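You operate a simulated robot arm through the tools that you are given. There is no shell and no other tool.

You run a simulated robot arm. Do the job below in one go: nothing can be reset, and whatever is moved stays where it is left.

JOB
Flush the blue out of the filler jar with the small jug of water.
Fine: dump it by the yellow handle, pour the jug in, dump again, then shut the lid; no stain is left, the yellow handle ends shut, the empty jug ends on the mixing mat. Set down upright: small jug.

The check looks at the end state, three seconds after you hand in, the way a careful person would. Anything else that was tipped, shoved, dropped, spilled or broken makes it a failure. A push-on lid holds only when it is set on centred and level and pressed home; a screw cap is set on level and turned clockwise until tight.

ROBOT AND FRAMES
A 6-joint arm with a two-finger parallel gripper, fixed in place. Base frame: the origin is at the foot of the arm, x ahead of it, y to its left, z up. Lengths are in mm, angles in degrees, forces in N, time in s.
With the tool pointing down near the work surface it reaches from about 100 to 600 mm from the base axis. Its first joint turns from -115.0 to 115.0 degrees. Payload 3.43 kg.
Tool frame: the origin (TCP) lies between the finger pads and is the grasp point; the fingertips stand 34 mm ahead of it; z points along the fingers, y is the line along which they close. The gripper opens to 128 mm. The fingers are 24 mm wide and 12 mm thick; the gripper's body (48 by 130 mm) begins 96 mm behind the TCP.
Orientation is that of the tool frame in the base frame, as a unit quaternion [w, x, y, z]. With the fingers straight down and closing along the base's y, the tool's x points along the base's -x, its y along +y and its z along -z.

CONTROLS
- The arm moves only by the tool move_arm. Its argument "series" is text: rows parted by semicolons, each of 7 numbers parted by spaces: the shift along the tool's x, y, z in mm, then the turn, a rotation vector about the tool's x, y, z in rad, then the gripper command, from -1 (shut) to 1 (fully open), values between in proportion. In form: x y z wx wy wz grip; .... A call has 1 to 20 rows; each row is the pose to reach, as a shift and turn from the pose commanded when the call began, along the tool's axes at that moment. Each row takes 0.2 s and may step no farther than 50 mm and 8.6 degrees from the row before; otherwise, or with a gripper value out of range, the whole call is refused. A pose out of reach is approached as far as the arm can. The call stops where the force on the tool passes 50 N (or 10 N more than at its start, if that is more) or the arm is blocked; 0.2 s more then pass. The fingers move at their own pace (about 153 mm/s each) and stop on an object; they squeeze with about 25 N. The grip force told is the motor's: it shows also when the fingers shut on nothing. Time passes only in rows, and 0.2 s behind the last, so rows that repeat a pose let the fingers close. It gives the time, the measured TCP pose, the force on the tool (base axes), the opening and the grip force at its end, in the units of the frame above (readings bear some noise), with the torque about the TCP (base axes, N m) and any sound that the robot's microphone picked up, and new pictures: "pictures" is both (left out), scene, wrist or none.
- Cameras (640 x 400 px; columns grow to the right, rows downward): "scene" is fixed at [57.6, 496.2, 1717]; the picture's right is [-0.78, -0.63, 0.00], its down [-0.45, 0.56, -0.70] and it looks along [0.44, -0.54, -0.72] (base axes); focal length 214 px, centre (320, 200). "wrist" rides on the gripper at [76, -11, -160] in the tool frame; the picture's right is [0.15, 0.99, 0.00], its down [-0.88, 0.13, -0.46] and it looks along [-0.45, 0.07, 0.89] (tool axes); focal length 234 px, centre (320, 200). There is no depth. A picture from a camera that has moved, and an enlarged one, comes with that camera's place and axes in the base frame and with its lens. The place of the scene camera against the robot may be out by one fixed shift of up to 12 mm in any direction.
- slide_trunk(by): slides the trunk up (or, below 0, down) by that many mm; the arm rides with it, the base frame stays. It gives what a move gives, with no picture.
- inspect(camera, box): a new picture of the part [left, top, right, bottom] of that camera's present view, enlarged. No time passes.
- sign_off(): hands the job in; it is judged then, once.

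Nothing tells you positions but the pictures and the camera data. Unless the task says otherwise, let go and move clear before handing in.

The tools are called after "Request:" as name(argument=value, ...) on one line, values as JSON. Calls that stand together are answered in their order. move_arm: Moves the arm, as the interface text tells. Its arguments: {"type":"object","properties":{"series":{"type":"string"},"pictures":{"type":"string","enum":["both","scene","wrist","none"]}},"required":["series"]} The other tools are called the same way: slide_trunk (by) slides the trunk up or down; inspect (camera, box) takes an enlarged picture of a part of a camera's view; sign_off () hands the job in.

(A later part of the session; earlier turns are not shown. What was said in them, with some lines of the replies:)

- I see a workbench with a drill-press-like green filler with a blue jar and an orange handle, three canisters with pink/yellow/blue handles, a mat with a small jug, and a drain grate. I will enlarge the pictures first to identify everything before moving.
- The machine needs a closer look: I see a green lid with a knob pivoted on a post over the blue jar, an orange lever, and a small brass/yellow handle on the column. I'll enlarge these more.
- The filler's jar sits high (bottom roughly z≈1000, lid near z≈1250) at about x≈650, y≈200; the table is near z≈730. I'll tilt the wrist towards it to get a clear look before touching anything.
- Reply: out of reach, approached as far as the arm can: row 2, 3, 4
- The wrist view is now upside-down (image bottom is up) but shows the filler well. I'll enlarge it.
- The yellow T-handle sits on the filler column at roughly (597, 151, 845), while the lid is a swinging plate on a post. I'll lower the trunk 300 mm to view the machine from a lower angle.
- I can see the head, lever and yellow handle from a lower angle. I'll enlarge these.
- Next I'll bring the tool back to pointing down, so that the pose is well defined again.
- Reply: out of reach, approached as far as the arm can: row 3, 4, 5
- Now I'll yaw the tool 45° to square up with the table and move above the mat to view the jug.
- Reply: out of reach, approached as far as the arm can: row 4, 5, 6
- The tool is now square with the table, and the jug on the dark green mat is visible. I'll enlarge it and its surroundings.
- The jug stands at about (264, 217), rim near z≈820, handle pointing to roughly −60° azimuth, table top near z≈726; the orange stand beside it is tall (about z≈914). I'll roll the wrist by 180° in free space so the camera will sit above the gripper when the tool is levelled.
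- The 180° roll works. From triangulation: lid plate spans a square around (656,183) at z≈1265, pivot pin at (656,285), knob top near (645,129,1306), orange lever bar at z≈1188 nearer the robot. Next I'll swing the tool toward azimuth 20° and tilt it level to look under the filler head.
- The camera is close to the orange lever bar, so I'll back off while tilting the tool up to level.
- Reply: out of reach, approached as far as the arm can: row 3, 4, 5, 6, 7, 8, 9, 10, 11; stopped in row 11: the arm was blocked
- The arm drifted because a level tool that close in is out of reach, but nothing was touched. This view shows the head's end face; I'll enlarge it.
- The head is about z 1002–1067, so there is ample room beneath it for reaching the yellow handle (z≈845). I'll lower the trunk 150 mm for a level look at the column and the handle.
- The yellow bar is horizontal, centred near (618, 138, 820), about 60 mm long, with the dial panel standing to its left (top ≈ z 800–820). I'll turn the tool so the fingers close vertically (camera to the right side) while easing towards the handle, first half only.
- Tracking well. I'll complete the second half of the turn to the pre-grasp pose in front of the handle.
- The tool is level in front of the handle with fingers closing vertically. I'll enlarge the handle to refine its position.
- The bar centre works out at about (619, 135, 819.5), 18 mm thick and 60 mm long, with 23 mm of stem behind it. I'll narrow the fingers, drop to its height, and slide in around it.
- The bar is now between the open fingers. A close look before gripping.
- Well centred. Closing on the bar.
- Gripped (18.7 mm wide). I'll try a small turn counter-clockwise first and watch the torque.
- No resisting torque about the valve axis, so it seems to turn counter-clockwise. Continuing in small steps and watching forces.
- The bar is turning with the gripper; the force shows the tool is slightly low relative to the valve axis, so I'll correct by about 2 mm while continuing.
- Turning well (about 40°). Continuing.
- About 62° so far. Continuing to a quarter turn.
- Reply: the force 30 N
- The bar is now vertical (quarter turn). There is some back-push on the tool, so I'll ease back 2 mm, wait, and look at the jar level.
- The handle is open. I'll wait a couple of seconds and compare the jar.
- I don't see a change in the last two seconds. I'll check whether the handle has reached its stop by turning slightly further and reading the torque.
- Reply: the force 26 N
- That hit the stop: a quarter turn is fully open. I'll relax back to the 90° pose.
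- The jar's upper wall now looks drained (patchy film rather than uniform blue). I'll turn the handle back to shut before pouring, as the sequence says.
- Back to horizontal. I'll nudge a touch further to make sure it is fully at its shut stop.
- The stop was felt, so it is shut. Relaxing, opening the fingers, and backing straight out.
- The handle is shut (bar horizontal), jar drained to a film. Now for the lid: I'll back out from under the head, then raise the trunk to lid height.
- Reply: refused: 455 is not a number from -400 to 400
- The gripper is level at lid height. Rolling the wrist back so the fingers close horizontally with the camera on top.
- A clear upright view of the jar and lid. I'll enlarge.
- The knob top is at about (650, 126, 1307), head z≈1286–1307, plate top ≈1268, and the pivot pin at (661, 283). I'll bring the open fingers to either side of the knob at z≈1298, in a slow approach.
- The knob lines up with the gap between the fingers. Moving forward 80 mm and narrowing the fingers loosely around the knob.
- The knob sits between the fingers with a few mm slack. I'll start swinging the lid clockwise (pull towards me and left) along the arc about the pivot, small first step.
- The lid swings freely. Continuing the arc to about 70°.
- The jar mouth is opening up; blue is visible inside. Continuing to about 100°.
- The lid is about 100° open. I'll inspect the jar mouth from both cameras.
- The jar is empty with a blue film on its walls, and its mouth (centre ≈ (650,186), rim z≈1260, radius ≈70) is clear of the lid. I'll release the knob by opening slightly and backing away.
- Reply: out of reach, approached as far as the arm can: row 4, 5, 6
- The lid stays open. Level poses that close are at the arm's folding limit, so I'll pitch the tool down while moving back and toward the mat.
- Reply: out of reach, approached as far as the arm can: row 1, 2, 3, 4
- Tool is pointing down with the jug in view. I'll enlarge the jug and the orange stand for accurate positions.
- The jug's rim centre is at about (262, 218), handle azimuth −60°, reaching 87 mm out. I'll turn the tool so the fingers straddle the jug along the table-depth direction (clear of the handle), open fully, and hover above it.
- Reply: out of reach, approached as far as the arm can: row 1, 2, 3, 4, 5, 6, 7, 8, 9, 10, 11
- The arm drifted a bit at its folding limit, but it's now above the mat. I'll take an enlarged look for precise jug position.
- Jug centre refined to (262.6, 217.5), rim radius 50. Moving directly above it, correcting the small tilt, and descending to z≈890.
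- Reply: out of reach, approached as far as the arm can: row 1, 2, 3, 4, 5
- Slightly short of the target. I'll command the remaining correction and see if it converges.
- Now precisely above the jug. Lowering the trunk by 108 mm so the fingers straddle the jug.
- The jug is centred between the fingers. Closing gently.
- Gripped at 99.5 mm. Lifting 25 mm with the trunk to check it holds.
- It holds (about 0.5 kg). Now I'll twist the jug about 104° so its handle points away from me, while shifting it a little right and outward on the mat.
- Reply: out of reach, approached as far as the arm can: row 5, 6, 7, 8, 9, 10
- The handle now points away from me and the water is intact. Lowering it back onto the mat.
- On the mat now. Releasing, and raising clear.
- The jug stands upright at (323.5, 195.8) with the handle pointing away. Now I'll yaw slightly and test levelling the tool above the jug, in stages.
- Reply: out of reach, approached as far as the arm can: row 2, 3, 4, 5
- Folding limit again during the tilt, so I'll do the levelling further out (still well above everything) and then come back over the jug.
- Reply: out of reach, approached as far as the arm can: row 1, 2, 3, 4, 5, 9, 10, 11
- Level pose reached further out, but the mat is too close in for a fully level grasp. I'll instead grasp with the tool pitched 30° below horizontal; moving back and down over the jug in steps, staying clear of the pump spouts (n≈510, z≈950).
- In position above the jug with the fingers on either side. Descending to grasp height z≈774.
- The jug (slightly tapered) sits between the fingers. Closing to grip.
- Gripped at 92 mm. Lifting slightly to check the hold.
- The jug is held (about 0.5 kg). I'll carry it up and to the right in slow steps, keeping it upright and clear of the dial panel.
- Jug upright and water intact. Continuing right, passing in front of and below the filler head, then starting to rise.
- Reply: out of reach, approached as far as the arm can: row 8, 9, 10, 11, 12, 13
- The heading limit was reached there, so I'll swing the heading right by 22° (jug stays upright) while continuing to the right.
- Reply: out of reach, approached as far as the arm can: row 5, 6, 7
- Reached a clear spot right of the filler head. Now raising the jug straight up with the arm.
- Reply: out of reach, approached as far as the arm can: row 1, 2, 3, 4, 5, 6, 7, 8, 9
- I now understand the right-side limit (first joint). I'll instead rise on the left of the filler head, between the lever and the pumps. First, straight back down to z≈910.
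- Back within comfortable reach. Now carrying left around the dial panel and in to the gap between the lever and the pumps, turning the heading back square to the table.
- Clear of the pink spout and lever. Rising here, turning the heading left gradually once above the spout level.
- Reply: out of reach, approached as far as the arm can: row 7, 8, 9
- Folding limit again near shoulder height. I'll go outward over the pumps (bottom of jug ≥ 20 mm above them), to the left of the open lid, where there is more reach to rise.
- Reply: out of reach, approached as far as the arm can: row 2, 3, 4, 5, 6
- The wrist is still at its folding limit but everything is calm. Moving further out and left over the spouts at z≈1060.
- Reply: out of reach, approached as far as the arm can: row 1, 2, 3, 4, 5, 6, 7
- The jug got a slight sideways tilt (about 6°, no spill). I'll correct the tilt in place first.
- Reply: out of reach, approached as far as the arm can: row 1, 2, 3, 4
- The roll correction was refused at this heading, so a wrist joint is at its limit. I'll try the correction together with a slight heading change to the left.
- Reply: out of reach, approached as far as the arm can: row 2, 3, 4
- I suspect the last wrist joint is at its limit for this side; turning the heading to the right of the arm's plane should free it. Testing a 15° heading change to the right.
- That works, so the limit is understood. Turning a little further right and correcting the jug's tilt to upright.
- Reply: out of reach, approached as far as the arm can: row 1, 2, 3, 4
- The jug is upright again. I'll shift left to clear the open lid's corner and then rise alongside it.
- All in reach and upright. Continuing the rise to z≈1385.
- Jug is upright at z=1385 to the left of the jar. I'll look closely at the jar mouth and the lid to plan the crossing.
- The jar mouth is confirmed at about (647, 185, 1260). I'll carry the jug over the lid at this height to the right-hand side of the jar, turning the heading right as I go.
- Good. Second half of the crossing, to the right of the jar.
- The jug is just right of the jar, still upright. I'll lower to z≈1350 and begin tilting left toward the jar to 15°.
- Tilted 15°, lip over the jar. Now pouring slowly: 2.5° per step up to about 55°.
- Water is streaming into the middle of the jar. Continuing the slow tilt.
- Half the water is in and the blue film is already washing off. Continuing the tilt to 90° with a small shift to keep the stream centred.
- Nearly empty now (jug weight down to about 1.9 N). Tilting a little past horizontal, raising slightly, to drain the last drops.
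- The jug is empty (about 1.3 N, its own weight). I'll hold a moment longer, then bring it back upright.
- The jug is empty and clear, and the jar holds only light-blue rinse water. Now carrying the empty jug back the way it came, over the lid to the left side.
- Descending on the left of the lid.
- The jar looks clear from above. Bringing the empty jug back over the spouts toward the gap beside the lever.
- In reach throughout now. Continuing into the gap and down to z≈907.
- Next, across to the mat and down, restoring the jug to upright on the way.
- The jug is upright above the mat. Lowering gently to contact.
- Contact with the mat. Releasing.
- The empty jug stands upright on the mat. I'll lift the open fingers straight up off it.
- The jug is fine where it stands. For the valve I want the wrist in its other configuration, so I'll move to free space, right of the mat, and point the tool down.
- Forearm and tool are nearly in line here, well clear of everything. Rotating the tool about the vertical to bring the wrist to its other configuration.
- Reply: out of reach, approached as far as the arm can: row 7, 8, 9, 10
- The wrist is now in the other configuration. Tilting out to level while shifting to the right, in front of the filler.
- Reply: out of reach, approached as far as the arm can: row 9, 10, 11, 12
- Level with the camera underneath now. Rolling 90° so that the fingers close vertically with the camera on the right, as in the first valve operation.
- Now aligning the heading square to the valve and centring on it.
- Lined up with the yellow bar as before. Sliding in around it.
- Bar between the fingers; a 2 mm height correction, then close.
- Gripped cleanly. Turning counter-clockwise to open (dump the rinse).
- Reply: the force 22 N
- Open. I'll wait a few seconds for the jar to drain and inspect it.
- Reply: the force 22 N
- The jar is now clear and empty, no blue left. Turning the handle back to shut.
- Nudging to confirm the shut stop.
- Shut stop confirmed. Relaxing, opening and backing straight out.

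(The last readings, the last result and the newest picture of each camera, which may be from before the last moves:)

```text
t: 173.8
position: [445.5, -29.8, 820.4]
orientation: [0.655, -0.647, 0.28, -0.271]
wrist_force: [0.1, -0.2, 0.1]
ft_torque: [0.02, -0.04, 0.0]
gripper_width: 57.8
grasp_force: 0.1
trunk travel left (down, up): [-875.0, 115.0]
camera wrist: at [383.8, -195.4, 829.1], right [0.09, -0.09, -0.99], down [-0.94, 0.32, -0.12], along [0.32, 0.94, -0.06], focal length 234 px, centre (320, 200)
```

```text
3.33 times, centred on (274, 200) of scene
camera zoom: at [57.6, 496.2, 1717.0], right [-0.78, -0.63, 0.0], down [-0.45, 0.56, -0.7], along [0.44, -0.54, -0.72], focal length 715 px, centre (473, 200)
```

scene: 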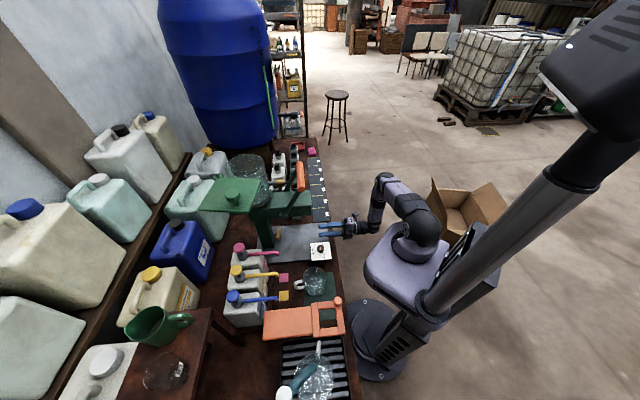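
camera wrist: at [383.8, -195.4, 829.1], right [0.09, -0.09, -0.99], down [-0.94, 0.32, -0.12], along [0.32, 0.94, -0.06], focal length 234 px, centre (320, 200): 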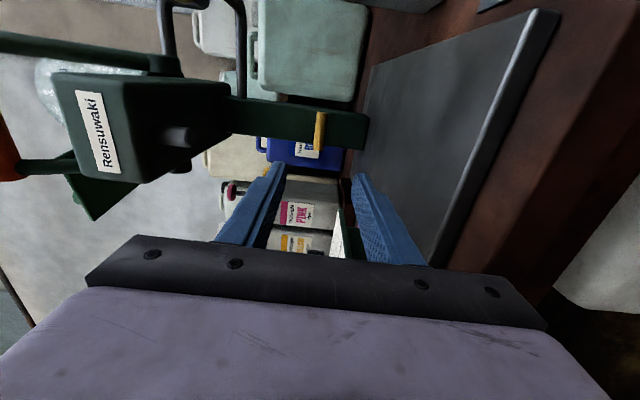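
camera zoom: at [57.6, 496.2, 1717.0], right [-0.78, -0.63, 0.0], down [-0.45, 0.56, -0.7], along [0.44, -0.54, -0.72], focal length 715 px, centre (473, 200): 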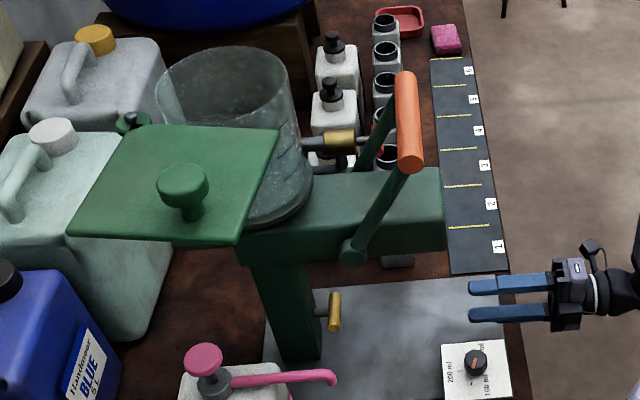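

The handle is shut and the jar is clear. For the lid I need the arm at shoulder height: I'll raise the arm and lower the trunk alternately here in open space, then lift with the trunk as before.

Request:
move_arm(series="0 -25 0 0 0 0 0; 0 -50 0 0 0 0 0.1; 0 -75 0 0 0 0 0.1; 0 -100 0 0 0 0 0.1; 0 -100 0 0 0 0 0.1", pictures="none")

Request:
slide_trunk(by=-100)

Request:
move_arm(series="0 -25 0 0 0 0 0.1; 0 -50 0 0 0 0 0.1; 0 -75 0 0 0 0 0.1; 0 -100 0 0 0 0 0.1; 0 -100 0 0 0 0 0.1", pictures="none")

```text
t: 175.0
position: [451.1, -28.8, 918.9]
orientation: [0.654, -0.648, 0.281, -0.27]
wrist_force: [0.9, -0.1, -0.3]
ft_torque: [0.0, -0.01, -0.02]
gripper_width: 70.5
grasp_force: 0.1
trunk travel left (down, up): [-875.0, 115.0]
```

```text
t: 176.3
position: [451.7, -29.1, 819.6]
orientation: [0.653, -0.649, 0.281, -0.271]
wrist_force: [-0.9, -0.3, 0.4]
ft_torque: [0.01, -0.03, 0.03]
gripper_width: 70.3
grasp_force: 0.1
trunk travel left (down, up): [-775.0, 215.0]
```

```text
t: 177.5
position: [451.6, -31.2, 922.3]
orientation: [0.654, -0.648, 0.281, -0.271]
wrist_force: [0.2, -0.6, -0.7]
ft_torque: [0.01, 0.01, 0.02]
gripper_width: 70.5
grasp_force: 0.1
trunk travel left (down, up): [-775.0, 215.0]
```

Request:
slide_trunk(by=-100)

Request:
move_arm(series="0 -25 0 0 0 0 0.1; 0 -50 0 0 0 0 0.1; 0 -75 0 0 0 0 0.1; 0 -100 0 0 0 0 0.1; 0 -100 0 0 0 0 0.1", pictures="none")

Request:
slide_trunk(by=-60)

Request:
move_arm(series="0 -20 0 0 0 0 0.1; 0 -40 0 0 0 0 0.1; 0 -60 0 0 0 0 0.1; 0 -60 0 0 0 0 0.1", pictures="none")

```text
t: 178.8
position: [449.8, -31.0, 820.9]
orientation: [0.654, -0.648, 0.281, -0.271]
wrist_force: [0.0, 0.4, 0.0]
ft_torque: [-0.01, -0.01, -0.01]
gripper_width: 70.5
grasp_force: 0.0
trunk travel left (down, up): [-675.0, 315.0]
```

```text
t: 180.0
position: [451.4, -33.0, 921.6]
orientation: [0.654, -0.648, 0.281, -0.27]
wrist_force: [0.1, 0.2, 0.0]
ft_torque: [0.02, 0.06, 0.03]
gripper_width: 70.3
grasp_force: 0.1
trunk travel left (down, up): [-675.0, 315.0]
```

```text
t: 181.0
position: [449.6, -32.2, 861.2]
orientation: [0.655, -0.647, 0.281, -0.271]
wrist_force: [-0.8, 0.0, -0.3]
ft_torque: [0.0, 0.02, 0.04]
gripper_width: 70.1
grasp_force: 0.0
trunk travel left (down, up): [-615.0, 375.0]
```

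```text
t: 182.0
position: [450.0, -34.1, 920.5]
orientation: [0.654, -0.648, 0.281, -0.27]
wrist_force: [0.1, -0.2, 0.1]
ft_torque: [-0.03, 0.0, -0.01]
gripper_width: 70.4
grasp_force: 0.1
trunk travel left (down, up): [-615.0, 375.0]
```

Good, all in reach. Lifting with the trunk to lid height.

Request:
slide_trunk(by=370)

Request:
move_arm(series="0 0 0 0 0 -0.143 0.1; 0 0 0 0 0 -0.286 0.1; 0 0 0 0 0 -0.428 0.1; 0 0 0 0 0 -0.571 0.1; 0 0 0 0 0 -0.714 0.1; 0 0 0 0 0 -0.857 0.1; 0 0 0 0 0 -1.0 0.1; 0 0 0 0 0 -1.142 0.1; 0 0 0 0 0 -1.285 0.1; 0 0 0 0 0 -1.428 0.1; 0 0 0 0 0 -1.571 0.1; 0 0 0 0 0 -1.571 0.1", pictures="both")

```text
t: 185.6
position: [450.7, -34.4, 1290.8]
orientation: [0.654, -0.649, 0.28, -0.271]
wrist_force: [-0.1, 0.8, -0.2]
ft_torque: [-0.03, 0.0, -0.01]
gripper_width: 70.3
grasp_force: 0.0
trunk travel left (down, up): [-985.0, 5.0]
```

```text
t: 188.2
position: [450.1, -33.8, 1290.1]
orientation: [-0.27, 0.657, 0.26, 0.654]
wrist_force: [-0.1, 0.4, -0.3]
ft_torque: [0.02, -0.01, -0.02]
gripper_width: 70.1
grasp_force: 0.1
trunk travel left (down, up): [-985.0, 5.0]
camera wrist: at [328.4, -138.6, 1366.2], right [0.69, -0.71, 0.13], down [-0.24, -0.4, -0.88], along [0.68, 0.58, -0.45], focal length 234 px, centre (320, 200)
```

scene: 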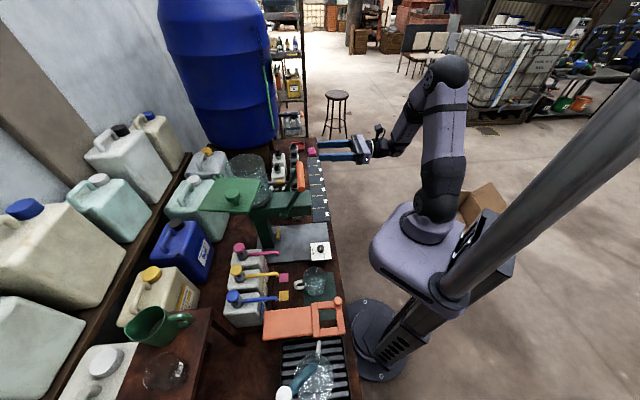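
wrist: 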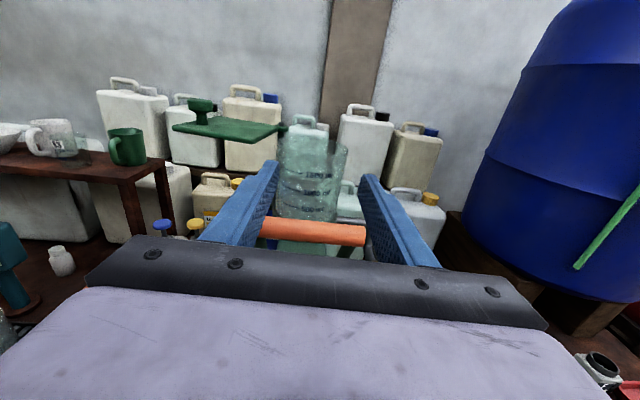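

Level and ready. The jar looks transparent now; I'll check it closely along with the lid and knob positions.

Request:
inspect(camera="wrist", box=[255, 110, 375, 230])

Request:
inspect(camera="wrist", box=[160, 85, 320, 165])

Request:
inspect(camera="scene", box=[190, 140, 318, 220])

```text
3.33 times, centred on (315, 170) of wrist
camera zoom: at [328.4, -138.6, 1366.2], right [0.69, -0.71, 0.13], down [-0.24, -0.4, -0.88], along [0.68, 0.58, -0.45], focal length 781 px, centre (337, 300)
```

zoom: 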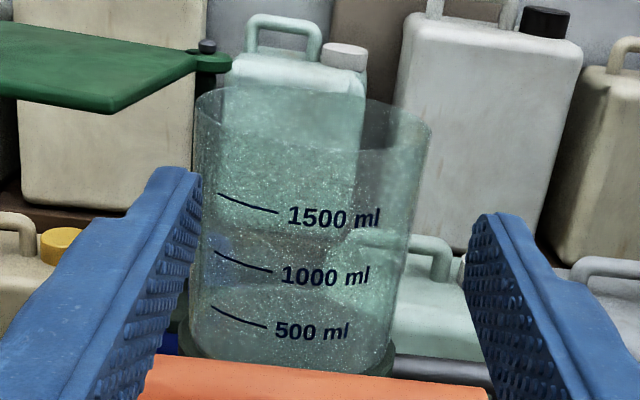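

```text
4.00 times, centred on (240, 125) of wrist
camera zoom: at [328.4, -138.6, 1366.2], right [0.69, -0.71, 0.13], down [-0.24, -0.4, -0.88], along [0.68, 0.58, -0.45], focal length 937 px, centre (640, 500)
```

zoom: 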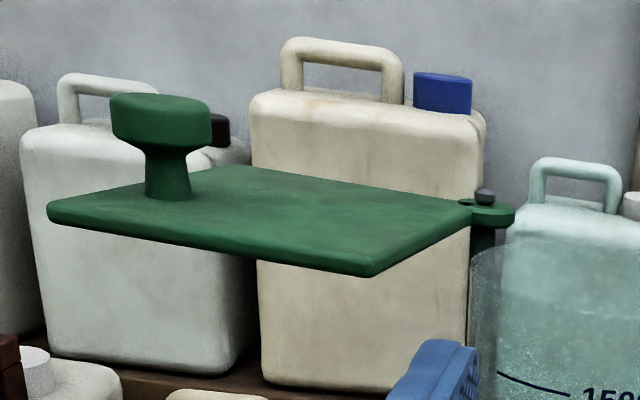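

```text
5.00 times, centred on (254, 180) of scene
camera zoom: at [57.6, 496.2, 1717.0], right [-0.78, -0.63, 0.0], down [-0.45, 0.56, -0.7], along [0.44, -0.54, -0.72], focal length 1072 px, centre (650, 300)
```

zoom: 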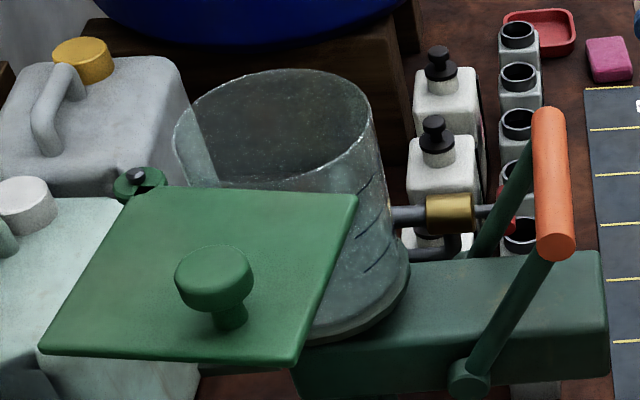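

The knob is at about (n 588, e −123) and the jar is clean. For more elbow room I'll lower the trunk 100 mm and raise the arm by the same amount here.

Request:
slide_trunk(by=-100)

Request:
move_arm(series="22 0 0 0 0 0 0.1; 44 0 0 0 0 0 0.1; 66 0 0 0 0 0 0.1; 88 0 0 0 0 0 0.1; 112 0 0 0 0 0 0.1; 112 0 0 0 0 0 0.1", pictures="none")

```text
t: 189.6
position: [451.5, -35.3, 1191.4]
orientation: [-0.27, 0.657, 0.258, 0.655]
wrist_force: [-0.1, 0.2, -0.9]
ft_torque: [-0.02, 0.01, 0.02]
gripper_width: 70.4
grasp_force: 0.0
trunk travel left (down, up): [-885.0, 105.0]
```

```text
t: 190.9
position: [452.3, -36.8, 1302.4]
orientation: [-0.272, 0.657, 0.259, 0.654]
wrist_force: [1.0, 1.6, -0.3]
ft_torque: [-0.03, -0.02, 0.03]
gripper_width: 70.3
grasp_force: 0.1
trunk travel left (down, up): [-885.0, 105.0]
```

Request:
move_arm(series="0 -10.4 25.1 0 0 0 0.1; 0 -20.8 50.2 0 0 0 0.1; 0 -31.2 75.3 0 0 0 0.1; 0 -41.6 100.4 0 0 0 0.1; 0 -61.6 117.9 0 0 0 0.1; 0 -81.6 135.4 0 0 0 0.1; 0 -101.6 152.9 0 0 0 0.1; 0 -121.6 170.4 0 0 0 0.1; 0 -144.9 187.1 0 0 0 0.1; 0 -168.3 203.7 0 0 0 0.1; 0 -191.6 220.4 0 0 0 0.1; 0 -218.6 230.4 0 0 0 0.1; 0 -218.6 230.4 0 0 0 0.1", pictures="both")

Request:
inspect(camera="wrist", box=[220, 100, 420, 250])

Request:
inspect(camera="scene", box=[180, 130, 308, 210])

```text
t: 193.8
position: [465.1, 281.4, 1307.9]
orientation: [-0.27, 0.657, 0.259, 0.654]
wrist_force: [0.2, -0.7, 0.7]
ft_torque: [0.0, 0.03, 0.02]
gripper_width: 70.4
grasp_force: 0.0
trunk travel left (down, up): [-885.0, 105.0]
camera wrist: at [342.7, 175.8, 1382.9], right [0.69, -0.71, 0.13], down [-0.25, -0.4, -0.88], along [0.68, 0.58, -0.45], focal length 234 px, centre (320, 200)
```

scene: 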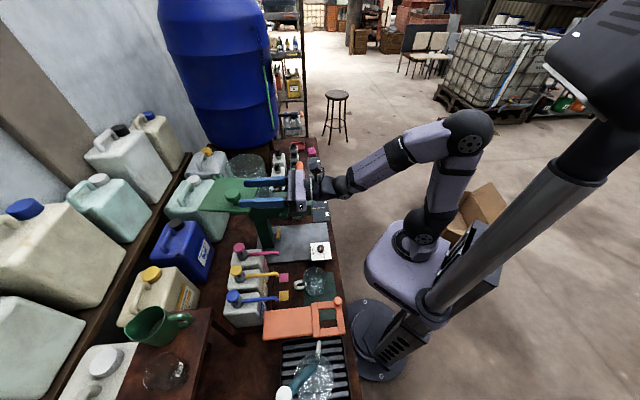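
wrist: 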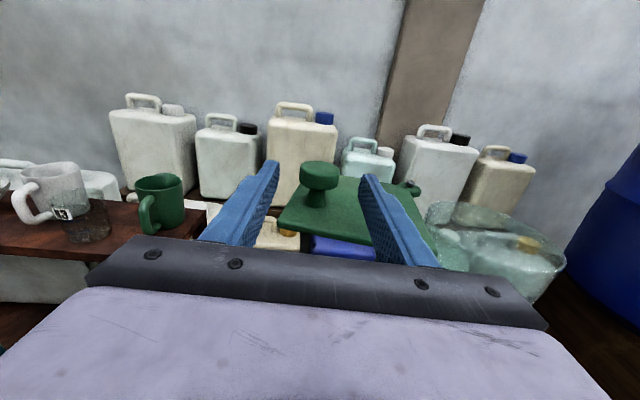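

```text
2.67 times, centred on (320, 175) of wrist
camera zoom: at [342.7, 175.8, 1382.9], right [0.69, -0.71, 0.13], down [-0.25, -0.4, -0.88], along [0.68, 0.58, -0.45], focal length 624 px, centre (320, 267)
```

zoom: 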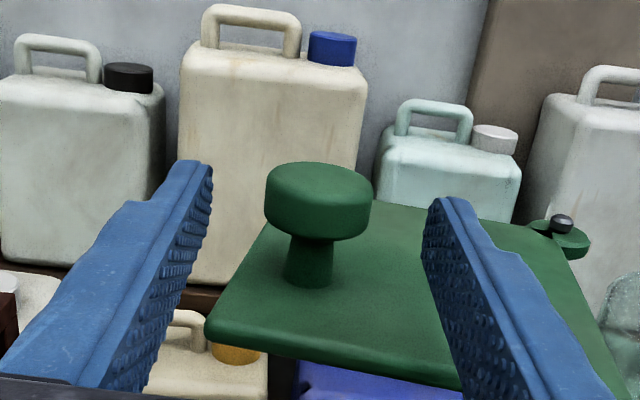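

```text
5.00 times, centred on (244, 170) of scene
camera zoom: at [57.6, 496.2, 1717.0], right [-0.78, -0.63, 0.0], down [-0.45, 0.56, -0.7], along [0.44, -0.54, -0.72], focal length 1072 px, centre (700, 350)
```

zoom: 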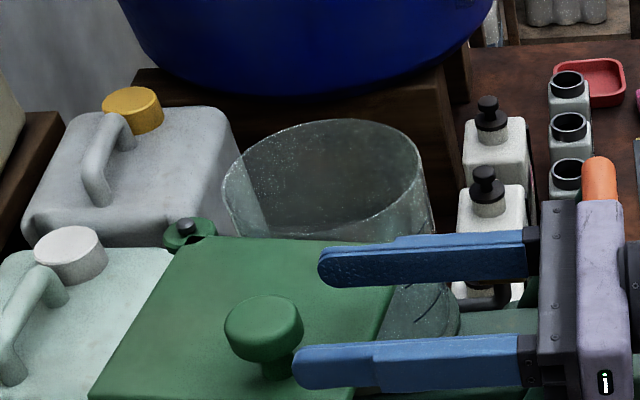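

The knob is centred between the fingers. Dropping 10 mm and moving forward around it, then narrowing.

Request:
move_arm(series="-5 0 3 0 0 0 0.1; -10 0 16 0 0 0 0.1; -10 0 33 0 0 0 0.1; -10 0 49 0 0 0 0.1; -10 0 49 0 0 0 -0.26; -10 0 49 0 0 0 -0.26", pictures="wrist")

Request:
inspect(camera="wrist", box=[220, 100, 420, 250])

Request:
inspect(camera="scene", box=[180, 130, 308, 210])

```text
t: 195.2
position: [499.7, 318.0, 1296.4]
orientation: [-0.271, 0.657, 0.26, 0.654]
wrist_force: [0.1, 0.1, -0.1]
ft_torque: [0.02, -0.03, -0.02]
gripper_width: 47.6
grasp_force: 0.1
trunk travel left (down, up): [-885.0, 105.0]
camera wrist: at [377.6, 212.7, 1372.9], right [0.69, -0.71, 0.13], down [-0.25, -0.4, -0.88], along [0.68, 0.58, -0.45], focal length 234 px, centre (320, 200)
```

wrist: 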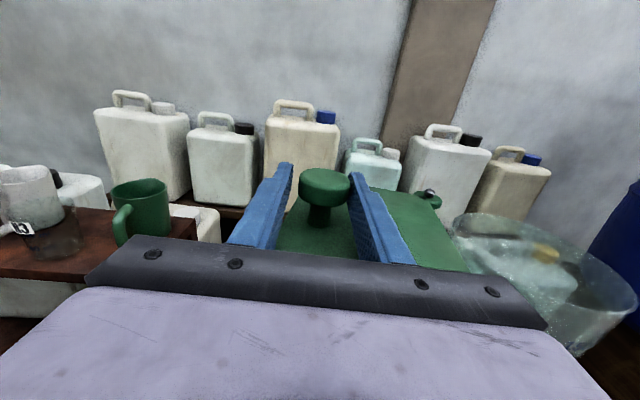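

```text
2.67 times, centred on (320, 175) of wrist
camera zoom: at [377.6, 212.7, 1372.9], right [0.69, -0.71, 0.13], down [-0.25, -0.4, -0.88], along [0.68, 0.58, -0.45], focal length 624 px, centre (320, 267)
```

zoom: 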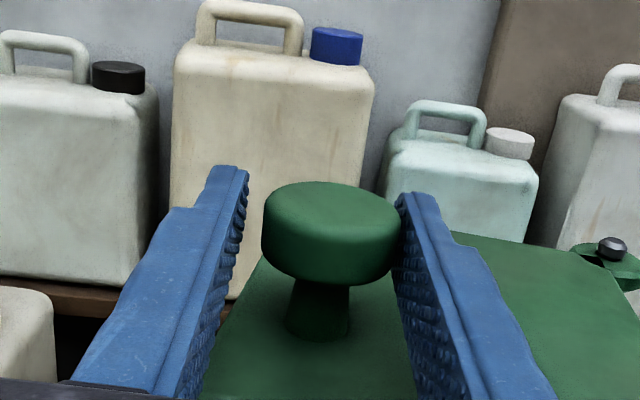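

```text
5.00 times, centred on (244, 170) of scene
camera zoom: at [57.6, 496.2, 1717.0], right [-0.78, -0.63, 0.0], down [-0.45, 0.56, -0.7], along [0.44, -0.54, -0.72], focal length 1072 px, centre (700, 350)
```

zoom: 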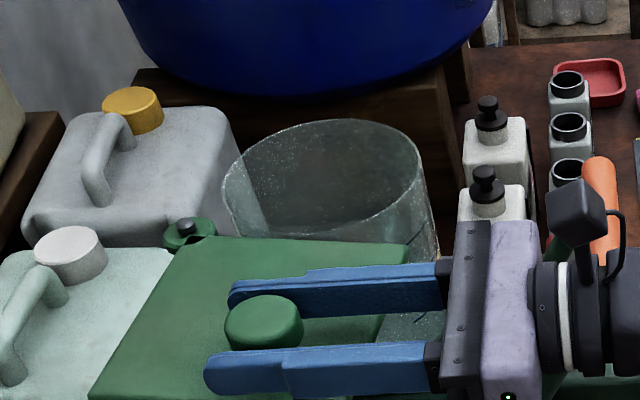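

Now swinging the lid back along the same arc, pushing the knob with the left finger, first half.

Request:
move_arm(series="0 6 -2 0 0 0 -0.26; 0 16 -13.2 0 0 0 -0.26; 0 24.8 -23.8 0 0 0 -0.26; 0 34.5 -33.5 0 0 0 -0.26; 0 45 -42.3 0 0 0 -0.26; 0 56.2 -50.2 0 0 0 -0.26; 0 68 -57.1 0 0 0 -0.26; 0 80.3 -62.9 0 0 0 -0.26; 0 93.2 -67.7 0 0 0 -0.26; 0 106.5 -71.3 0 0 0 -0.26; 0 120 -73.7 0 0 0 -0.26; 0 120 -73.7 0 0 0 -0.26", pictures="wrist")

Request:
inspect(camera="scene", box=[180, 130, 308, 210])

```text
t: 197.8
position: [530.7, 177.9, 1295.4]
orientation: [-0.272, 0.657, 0.259, 0.654]
wrist_force: [-0.6, -0.5, 0.1]
ft_torque: [-0.01, 0.02, -0.02]
gripper_width: 47.6
grasp_force: 0.0
trunk travel left (down, up): [-885.0, 105.0]
camera wrist: at [407.2, 72.8, 1371.4], right [0.69, -0.71, 0.13], down [-0.25, -0.4, -0.88], along [0.68, 0.58, -0.45], focal length 234 px, centre (320, 200)
```

wrist: 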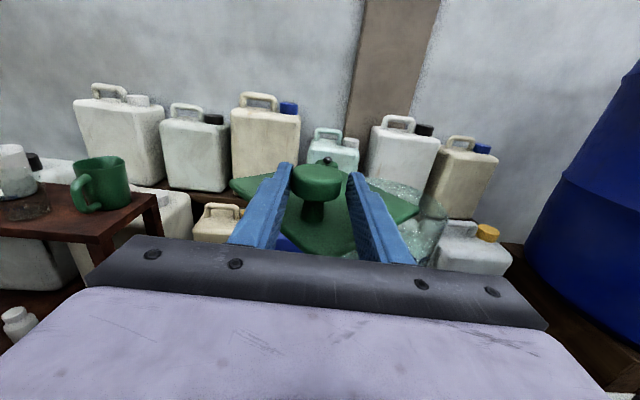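

```text
5.00 times, centred on (244, 170) of scene
camera zoom: at [57.6, 496.2, 1717.0], right [-0.78, -0.63, 0.0], down [-0.45, 0.56, -0.7], along [0.44, -0.54, -0.72], focal length 1072 px, centre (700, 350)
```

zoom: 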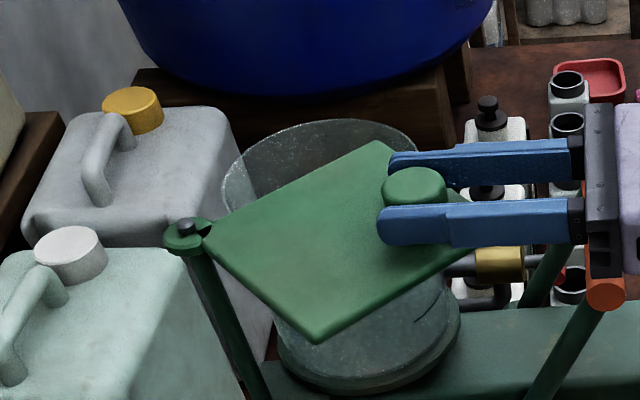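

Halfway closed, no resistance. Continuing to nearly shut.

Request:
move_arm(series="0 13.6 -1.2 0 0 0 -0.26; 0 27.3 -1.3 0 0 0 -0.26; 0 41 -0.1 0 0 0 -0.26; 0 54.4 2.2 0 0 0 -0.26; 0 67.7 5.7 0 0 0 -0.26; 0 80.6 10.3 0 0 0 -0.26; 0 93 16.1 0 0 0 -0.26; 0 104.9 22.9 0 0 0 -0.26; 0 110.5 26.8 0 0 0 -0.26; 0 116.1 30.7 0 0 0 -0.26; 0 116.1 30.7 0 0 0 -0.26", pictures="wrist")

Request:
inspect(camera="scene", box=[200, 120, 328, 200])

```text
t: 200.2
position: [634.9, 115.4, 1292.3]
orientation: [-0.27, 0.657, 0.259, 0.655]
wrist_force: [0.1, 0.4, 0.0]
ft_torque: [0.01, -0.02, -0.03]
gripper_width: 47.5
grasp_force: 0.0
trunk travel left (down, up): [-885.0, 105.0]
camera wrist: at [511.3, 9.7, 1368.3], right [0.69, -0.71, 0.13], down [-0.25, -0.4, -0.88], along [0.68, 0.58, -0.45], focal length 234 px, centre (320, 200)
```

wrist: 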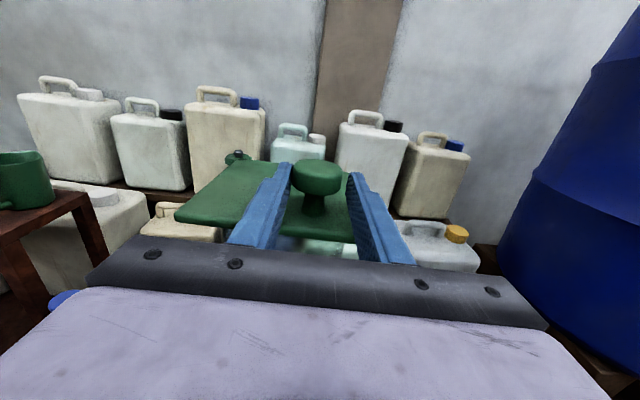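

```text
5.00 times, centred on (264, 160) of scene
camera zoom: at [57.6, 496.2, 1717.0], right [-0.78, -0.63, 0.0], down [-0.45, 0.56, -0.7], along [0.44, -0.54, -0.72], focal length 1072 px, centre (600, 400)
```

zoom: 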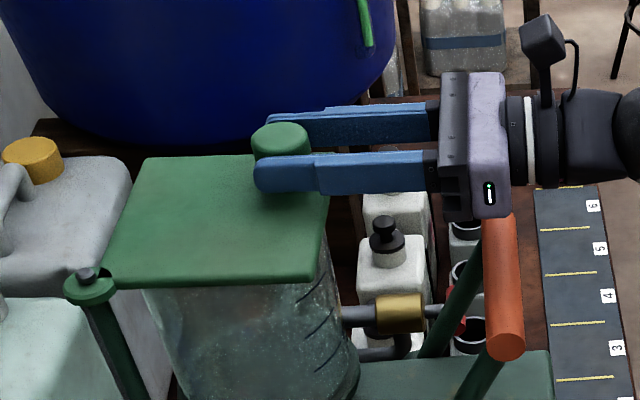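

About 5° left. Pushing the last bit slowly and watching the force.

Request:
move_arm(series="2 3.2 2.6 0 0 0 -0.26; 4 6.4 5.2 0 0 0 -0.26; 4 8.5 7 0 0 0 -0.26; 4 10.6 8.8 0 0 0 -0.26; 4 10.6 8.8 0 0 0 -0.26", pictures="both")

Request:
inspect(camera="scene", box=[200, 120, 328, 200])

Request:
inspect(camera="wrist", box=[220, 100, 420, 250])

```text
t: 201.3
position: [645.8, 114.8, 1298.0]
orientation: [-0.272, 0.656, 0.26, 0.654]
wrist_force: [-3.2, 3.4, -0.2]
ft_torque: [-0.01, -0.06, 0.1]
gripper_width: 50.5
grasp_force: 2.5
trunk travel left (down, up): [-885.0, 105.0]
camera wrist: at [523.4, 10.5, 1372.2], right [0.69, -0.71, 0.13], down [-0.24, -0.4, -0.88], along [0.68, 0.58, -0.45], focal length 234 px, centre (320, 200)
```

scene: 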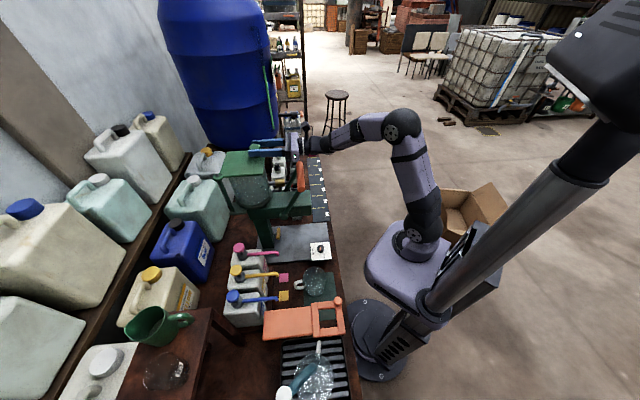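
wrist: 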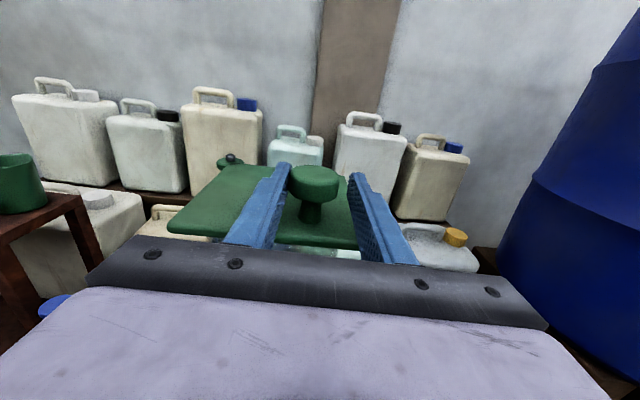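

```text
5.00 times, centred on (264, 160) of scene
camera zoom: at [57.6, 496.2, 1717.0], right [-0.78, -0.63, 0.0], down [-0.45, 0.56, -0.7], along [0.44, -0.54, -0.72], focal length 1072 px, centre (600, 400)
```

zoom: 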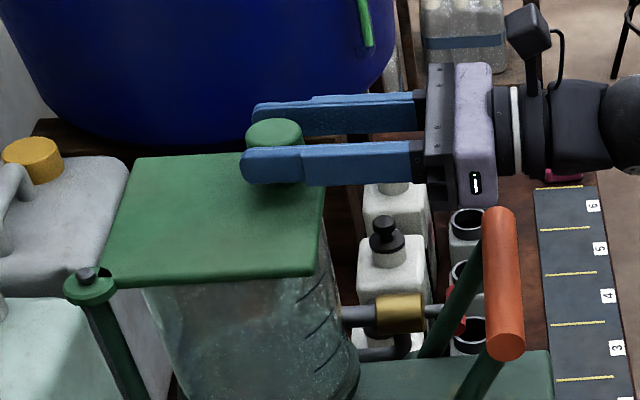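

```text
2.67 times, centred on (320, 175) of wrist
camera zoom: at [523.4, 10.5, 1372.2], right [0.69, -0.71, 0.13], down [-0.24, -0.4, -0.88], along [0.68, 0.58, -0.45], focal length 624 px, centre (320, 267)
```

zoom: 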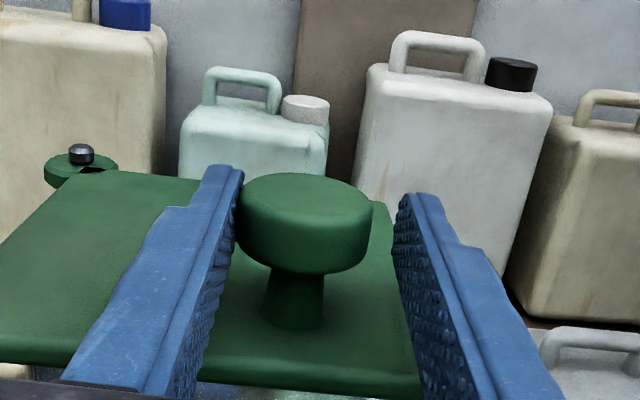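

The stop is felt and the lid sits exactly where it began. Opening the fingers and backing straight away from the knob.

Request:
move_arm(series="0 -3 0 0 0 0 0; 0 -3 0 0 0 0 0.2; 0 -3 -10 0 0 0 0.2; 0 -3 -45 0 0 0 0.2; 0 -3 -85 0 0 0 0.2; 0 -3 -125 0 0 0 0.2; 0 -3 -165 0 0 0 0.2; 0 -3 -205 0 0 0 0.2; 0 -3 -240 0 0 0 0.2", pictures="both")

Request:
inspect(camera="scene", box=[200, 130, 328, 210])

Request:
inspect(camera="wrist", box=[240, 100, 400, 220])

Request:
inspect(camera="scene", box=[220, 200, 370, 320])

```text
t: 203.3
position: [471.9, -49.7, 1298.6]
orientation: [-0.271, 0.657, 0.259, 0.654]
wrist_force: [0.0, -0.4, 0.4]
ft_torque: [-0.01, -0.01, 0.01]
gripper_width: 76.6
grasp_force: 0.1
trunk travel left (down, up): [-885.0, 105.0]
camera wrist: at [349.2, -153.8, 1374.3], right [0.69, -0.71, 0.13], down [-0.24, -0.4, -0.88], along [0.68, 0.58, -0.45], focal length 234 px, centre (320, 200)
```

scene: 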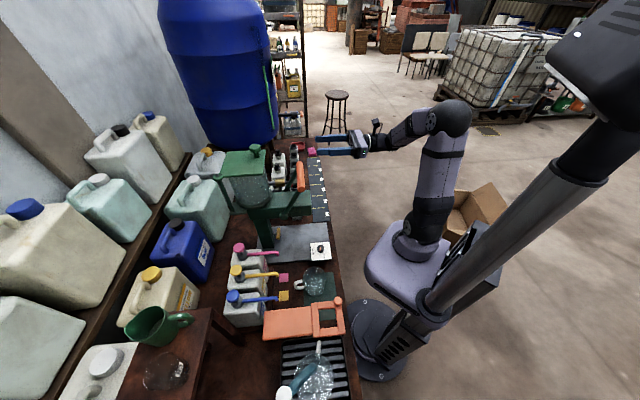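
wrist: 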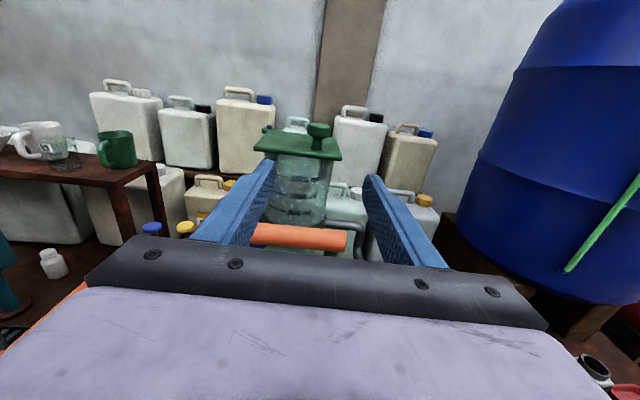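

```text
5.00 times, centred on (264, 170) of scene
camera zoom: at [57.6, 496.2, 1717.0], right [-0.78, -0.63, 0.0], down [-0.45, 0.56, -0.7], along [0.44, -0.54, -0.72], focal length 1072 px, centre (600, 350)
```

zoom: 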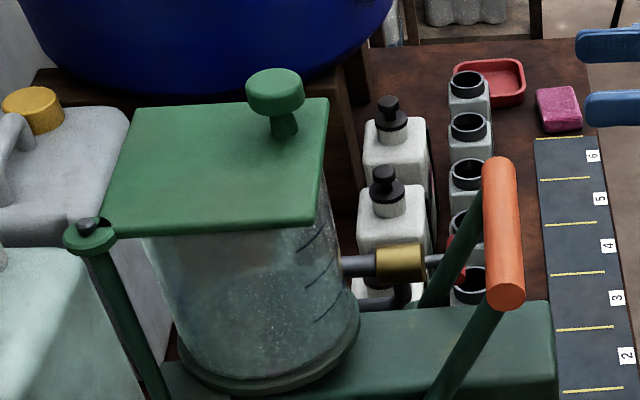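

```text
3.33 times, centred on (320, 160) of wrist
camera zoom: at [349.2, -153.8, 1374.3], right [0.69, -0.71, 0.13], down [-0.24, -0.4, -0.88], along [0.68, 0.58, -0.45], focal length 781 px, centre (320, 333)
```

zoom: 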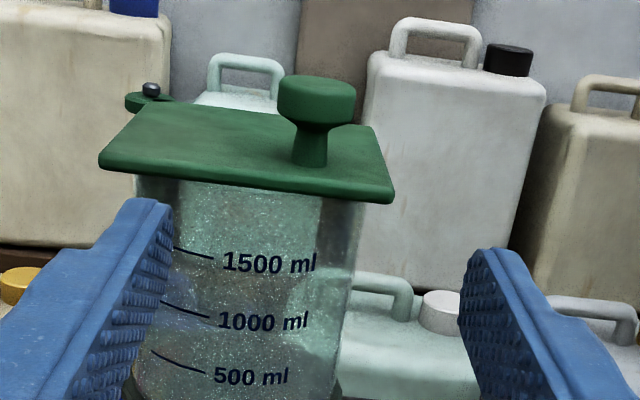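

```text
3.33 times, centred on (295, 260) of scene
camera zoom: at [57.6, 496.2, 1717.0], right [-0.78, -0.63, 0.0], down [-0.45, 0.56, -0.7], along [0.44, -0.54, -0.72], focal length 715 px, centre (403, 0)
```

zoom: 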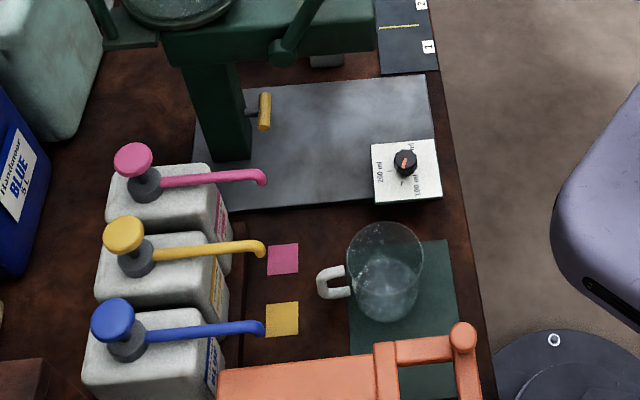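

Lid shut, jar clear, yellow handle shut, jug on the mat. I'll make a final close check of the jug and the handle before handing in.

Request:
inspect(camera="scene", box=[295, 260, 343, 300])

Request:
inspect(camera="scene", box=[255, 210, 303, 250])

Request:
inspect(camera="scene", box=[220, 160, 284, 216])

Request:
inspect(camera="scene", box=[200, 280, 360, 400])

```text
10.00 times, centred on (319, 280) of scene
camera zoom: at [57.6, 496.2, 1717.0], right [-0.78, -0.63, 0.0], down [-0.45, 0.56, -0.7], along [0.44, -0.54, -0.72], focal length 2145 px, centre (330, -600)
```

zoom: 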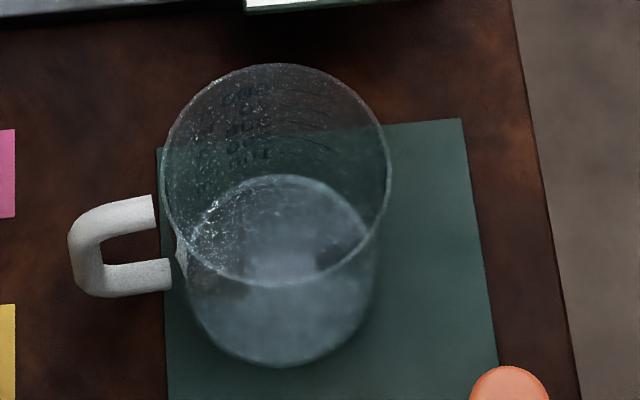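

```text
10.00 times, centred on (279, 230) of scene
camera zoom: at [57.6, 496.2, 1717.0], right [-0.78, -0.63, 0.0], down [-0.45, 0.56, -0.7], along [0.44, -0.54, -0.72], focal length 2145 px, centre (730, -100)
```

zoom: 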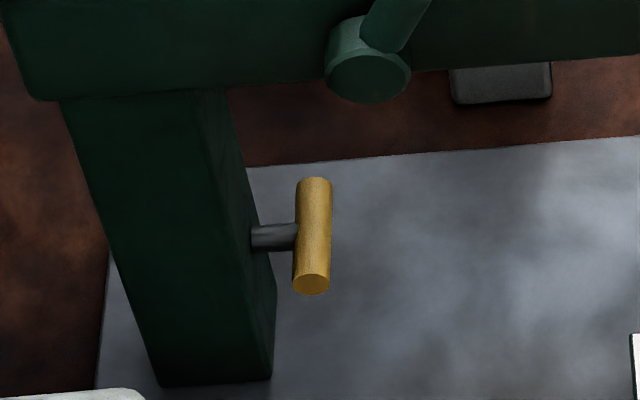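

```text
7.14 times, centred on (252, 188) of scene
camera zoom: at [57.6, 496.2, 1717.0], right [-0.78, -0.63, 0.0], down [-0.45, 0.56, -0.7], along [0.44, -0.54, -0.72], focal length 1532 px, centre (806, 286)
```

zoom: 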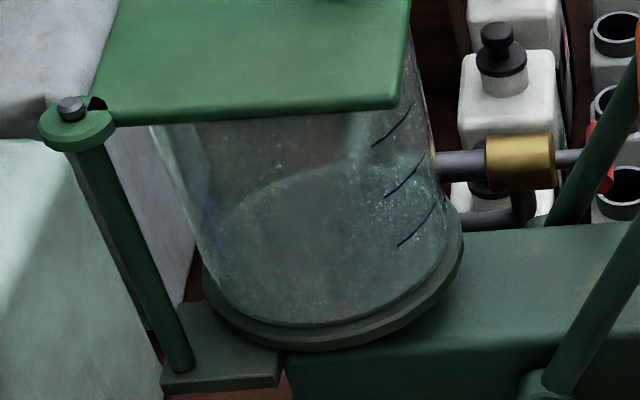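

```text
3.33 times, centred on (280, 340) of scene
camera zoom: at [57.6, 496.2, 1717.0], right [-0.78, -0.63, 0.0], down [-0.45, 0.56, -0.7], along [0.44, -0.54, -0.72], focal length 715 px, centre (453, -267)
```

zoom: 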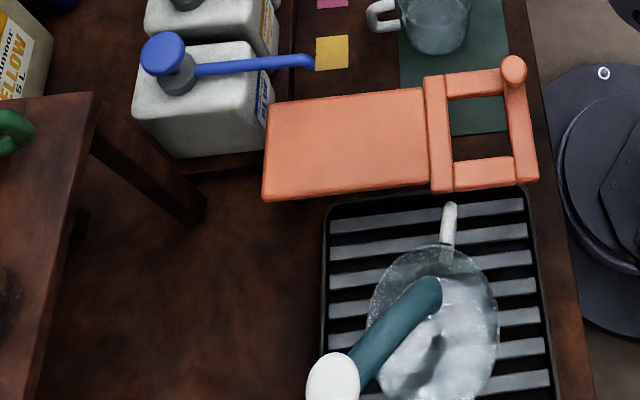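

Almost everything checks out; I want to be sure the jar has fully drained, so I'll look at its lower part more closely.

Request:
inspect(camera="wrist", box=[265, 145, 345, 225])

Request:
inspect(camera="scene", box=[228, 165, 276, 205])

```text
5.00 times, centred on (305, 185) of wrist
camera zoom: at [349.2, -153.8, 1374.3], right [0.69, -0.71, 0.13], down [-0.24, -0.4, -0.88], along [0.68, 0.58, -0.45], focal length 1171 px, centre (395, 275)
```

zoom: 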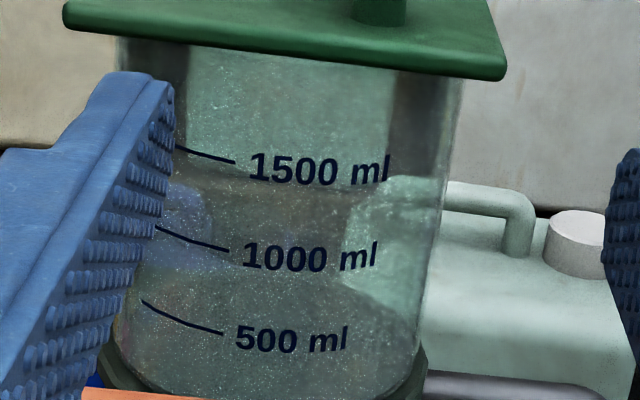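

```text
10.00 times, centred on (252, 185) of scene
camera zoom: at [57.6, 496.2, 1717.0], right [-0.78, -0.63, 0.0], down [-0.45, 0.56, -0.7], along [0.44, -0.54, -0.72], focal length 2145 px, centre (1000, 350)
```

zoom: 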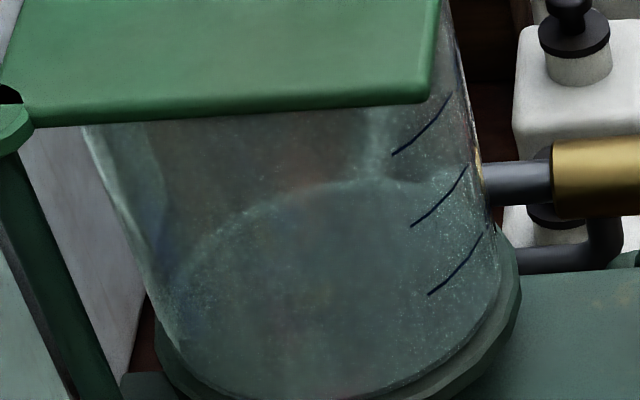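

The jar shows only clear glass and its green base. The lid is shut, the yellow handle is at its shut stop, the empty jug stands upright on the mixing mat, nothing else looks moved, and the gripper is clear. Handing in.

Request:
sign_off()

```text
The job is handed in.
```

The filler jar is flushed and the job is handed in. I haven't had the check's result back.

- **Jar:** I dumped it by the yellow handle, poured in all the water from the small jug, and dumped it again. Close-up pictures afterwards show clear glass with no blue stain or water that I could see.
- **Lid:** It is swung back against its stop, in the same position as at the start.
- **Yellow handle:** It is shut, confirmed by nudging it against its stop after each dump.
- **Small jug:** It is empty and standing upright on the mixing mat. It stands about 60 mm from its original spot, with its handle now pointing away from the robot.

I saw no spills in the pictures I checked, and nothing else appears to have moved. The gripper is clear of the bench.
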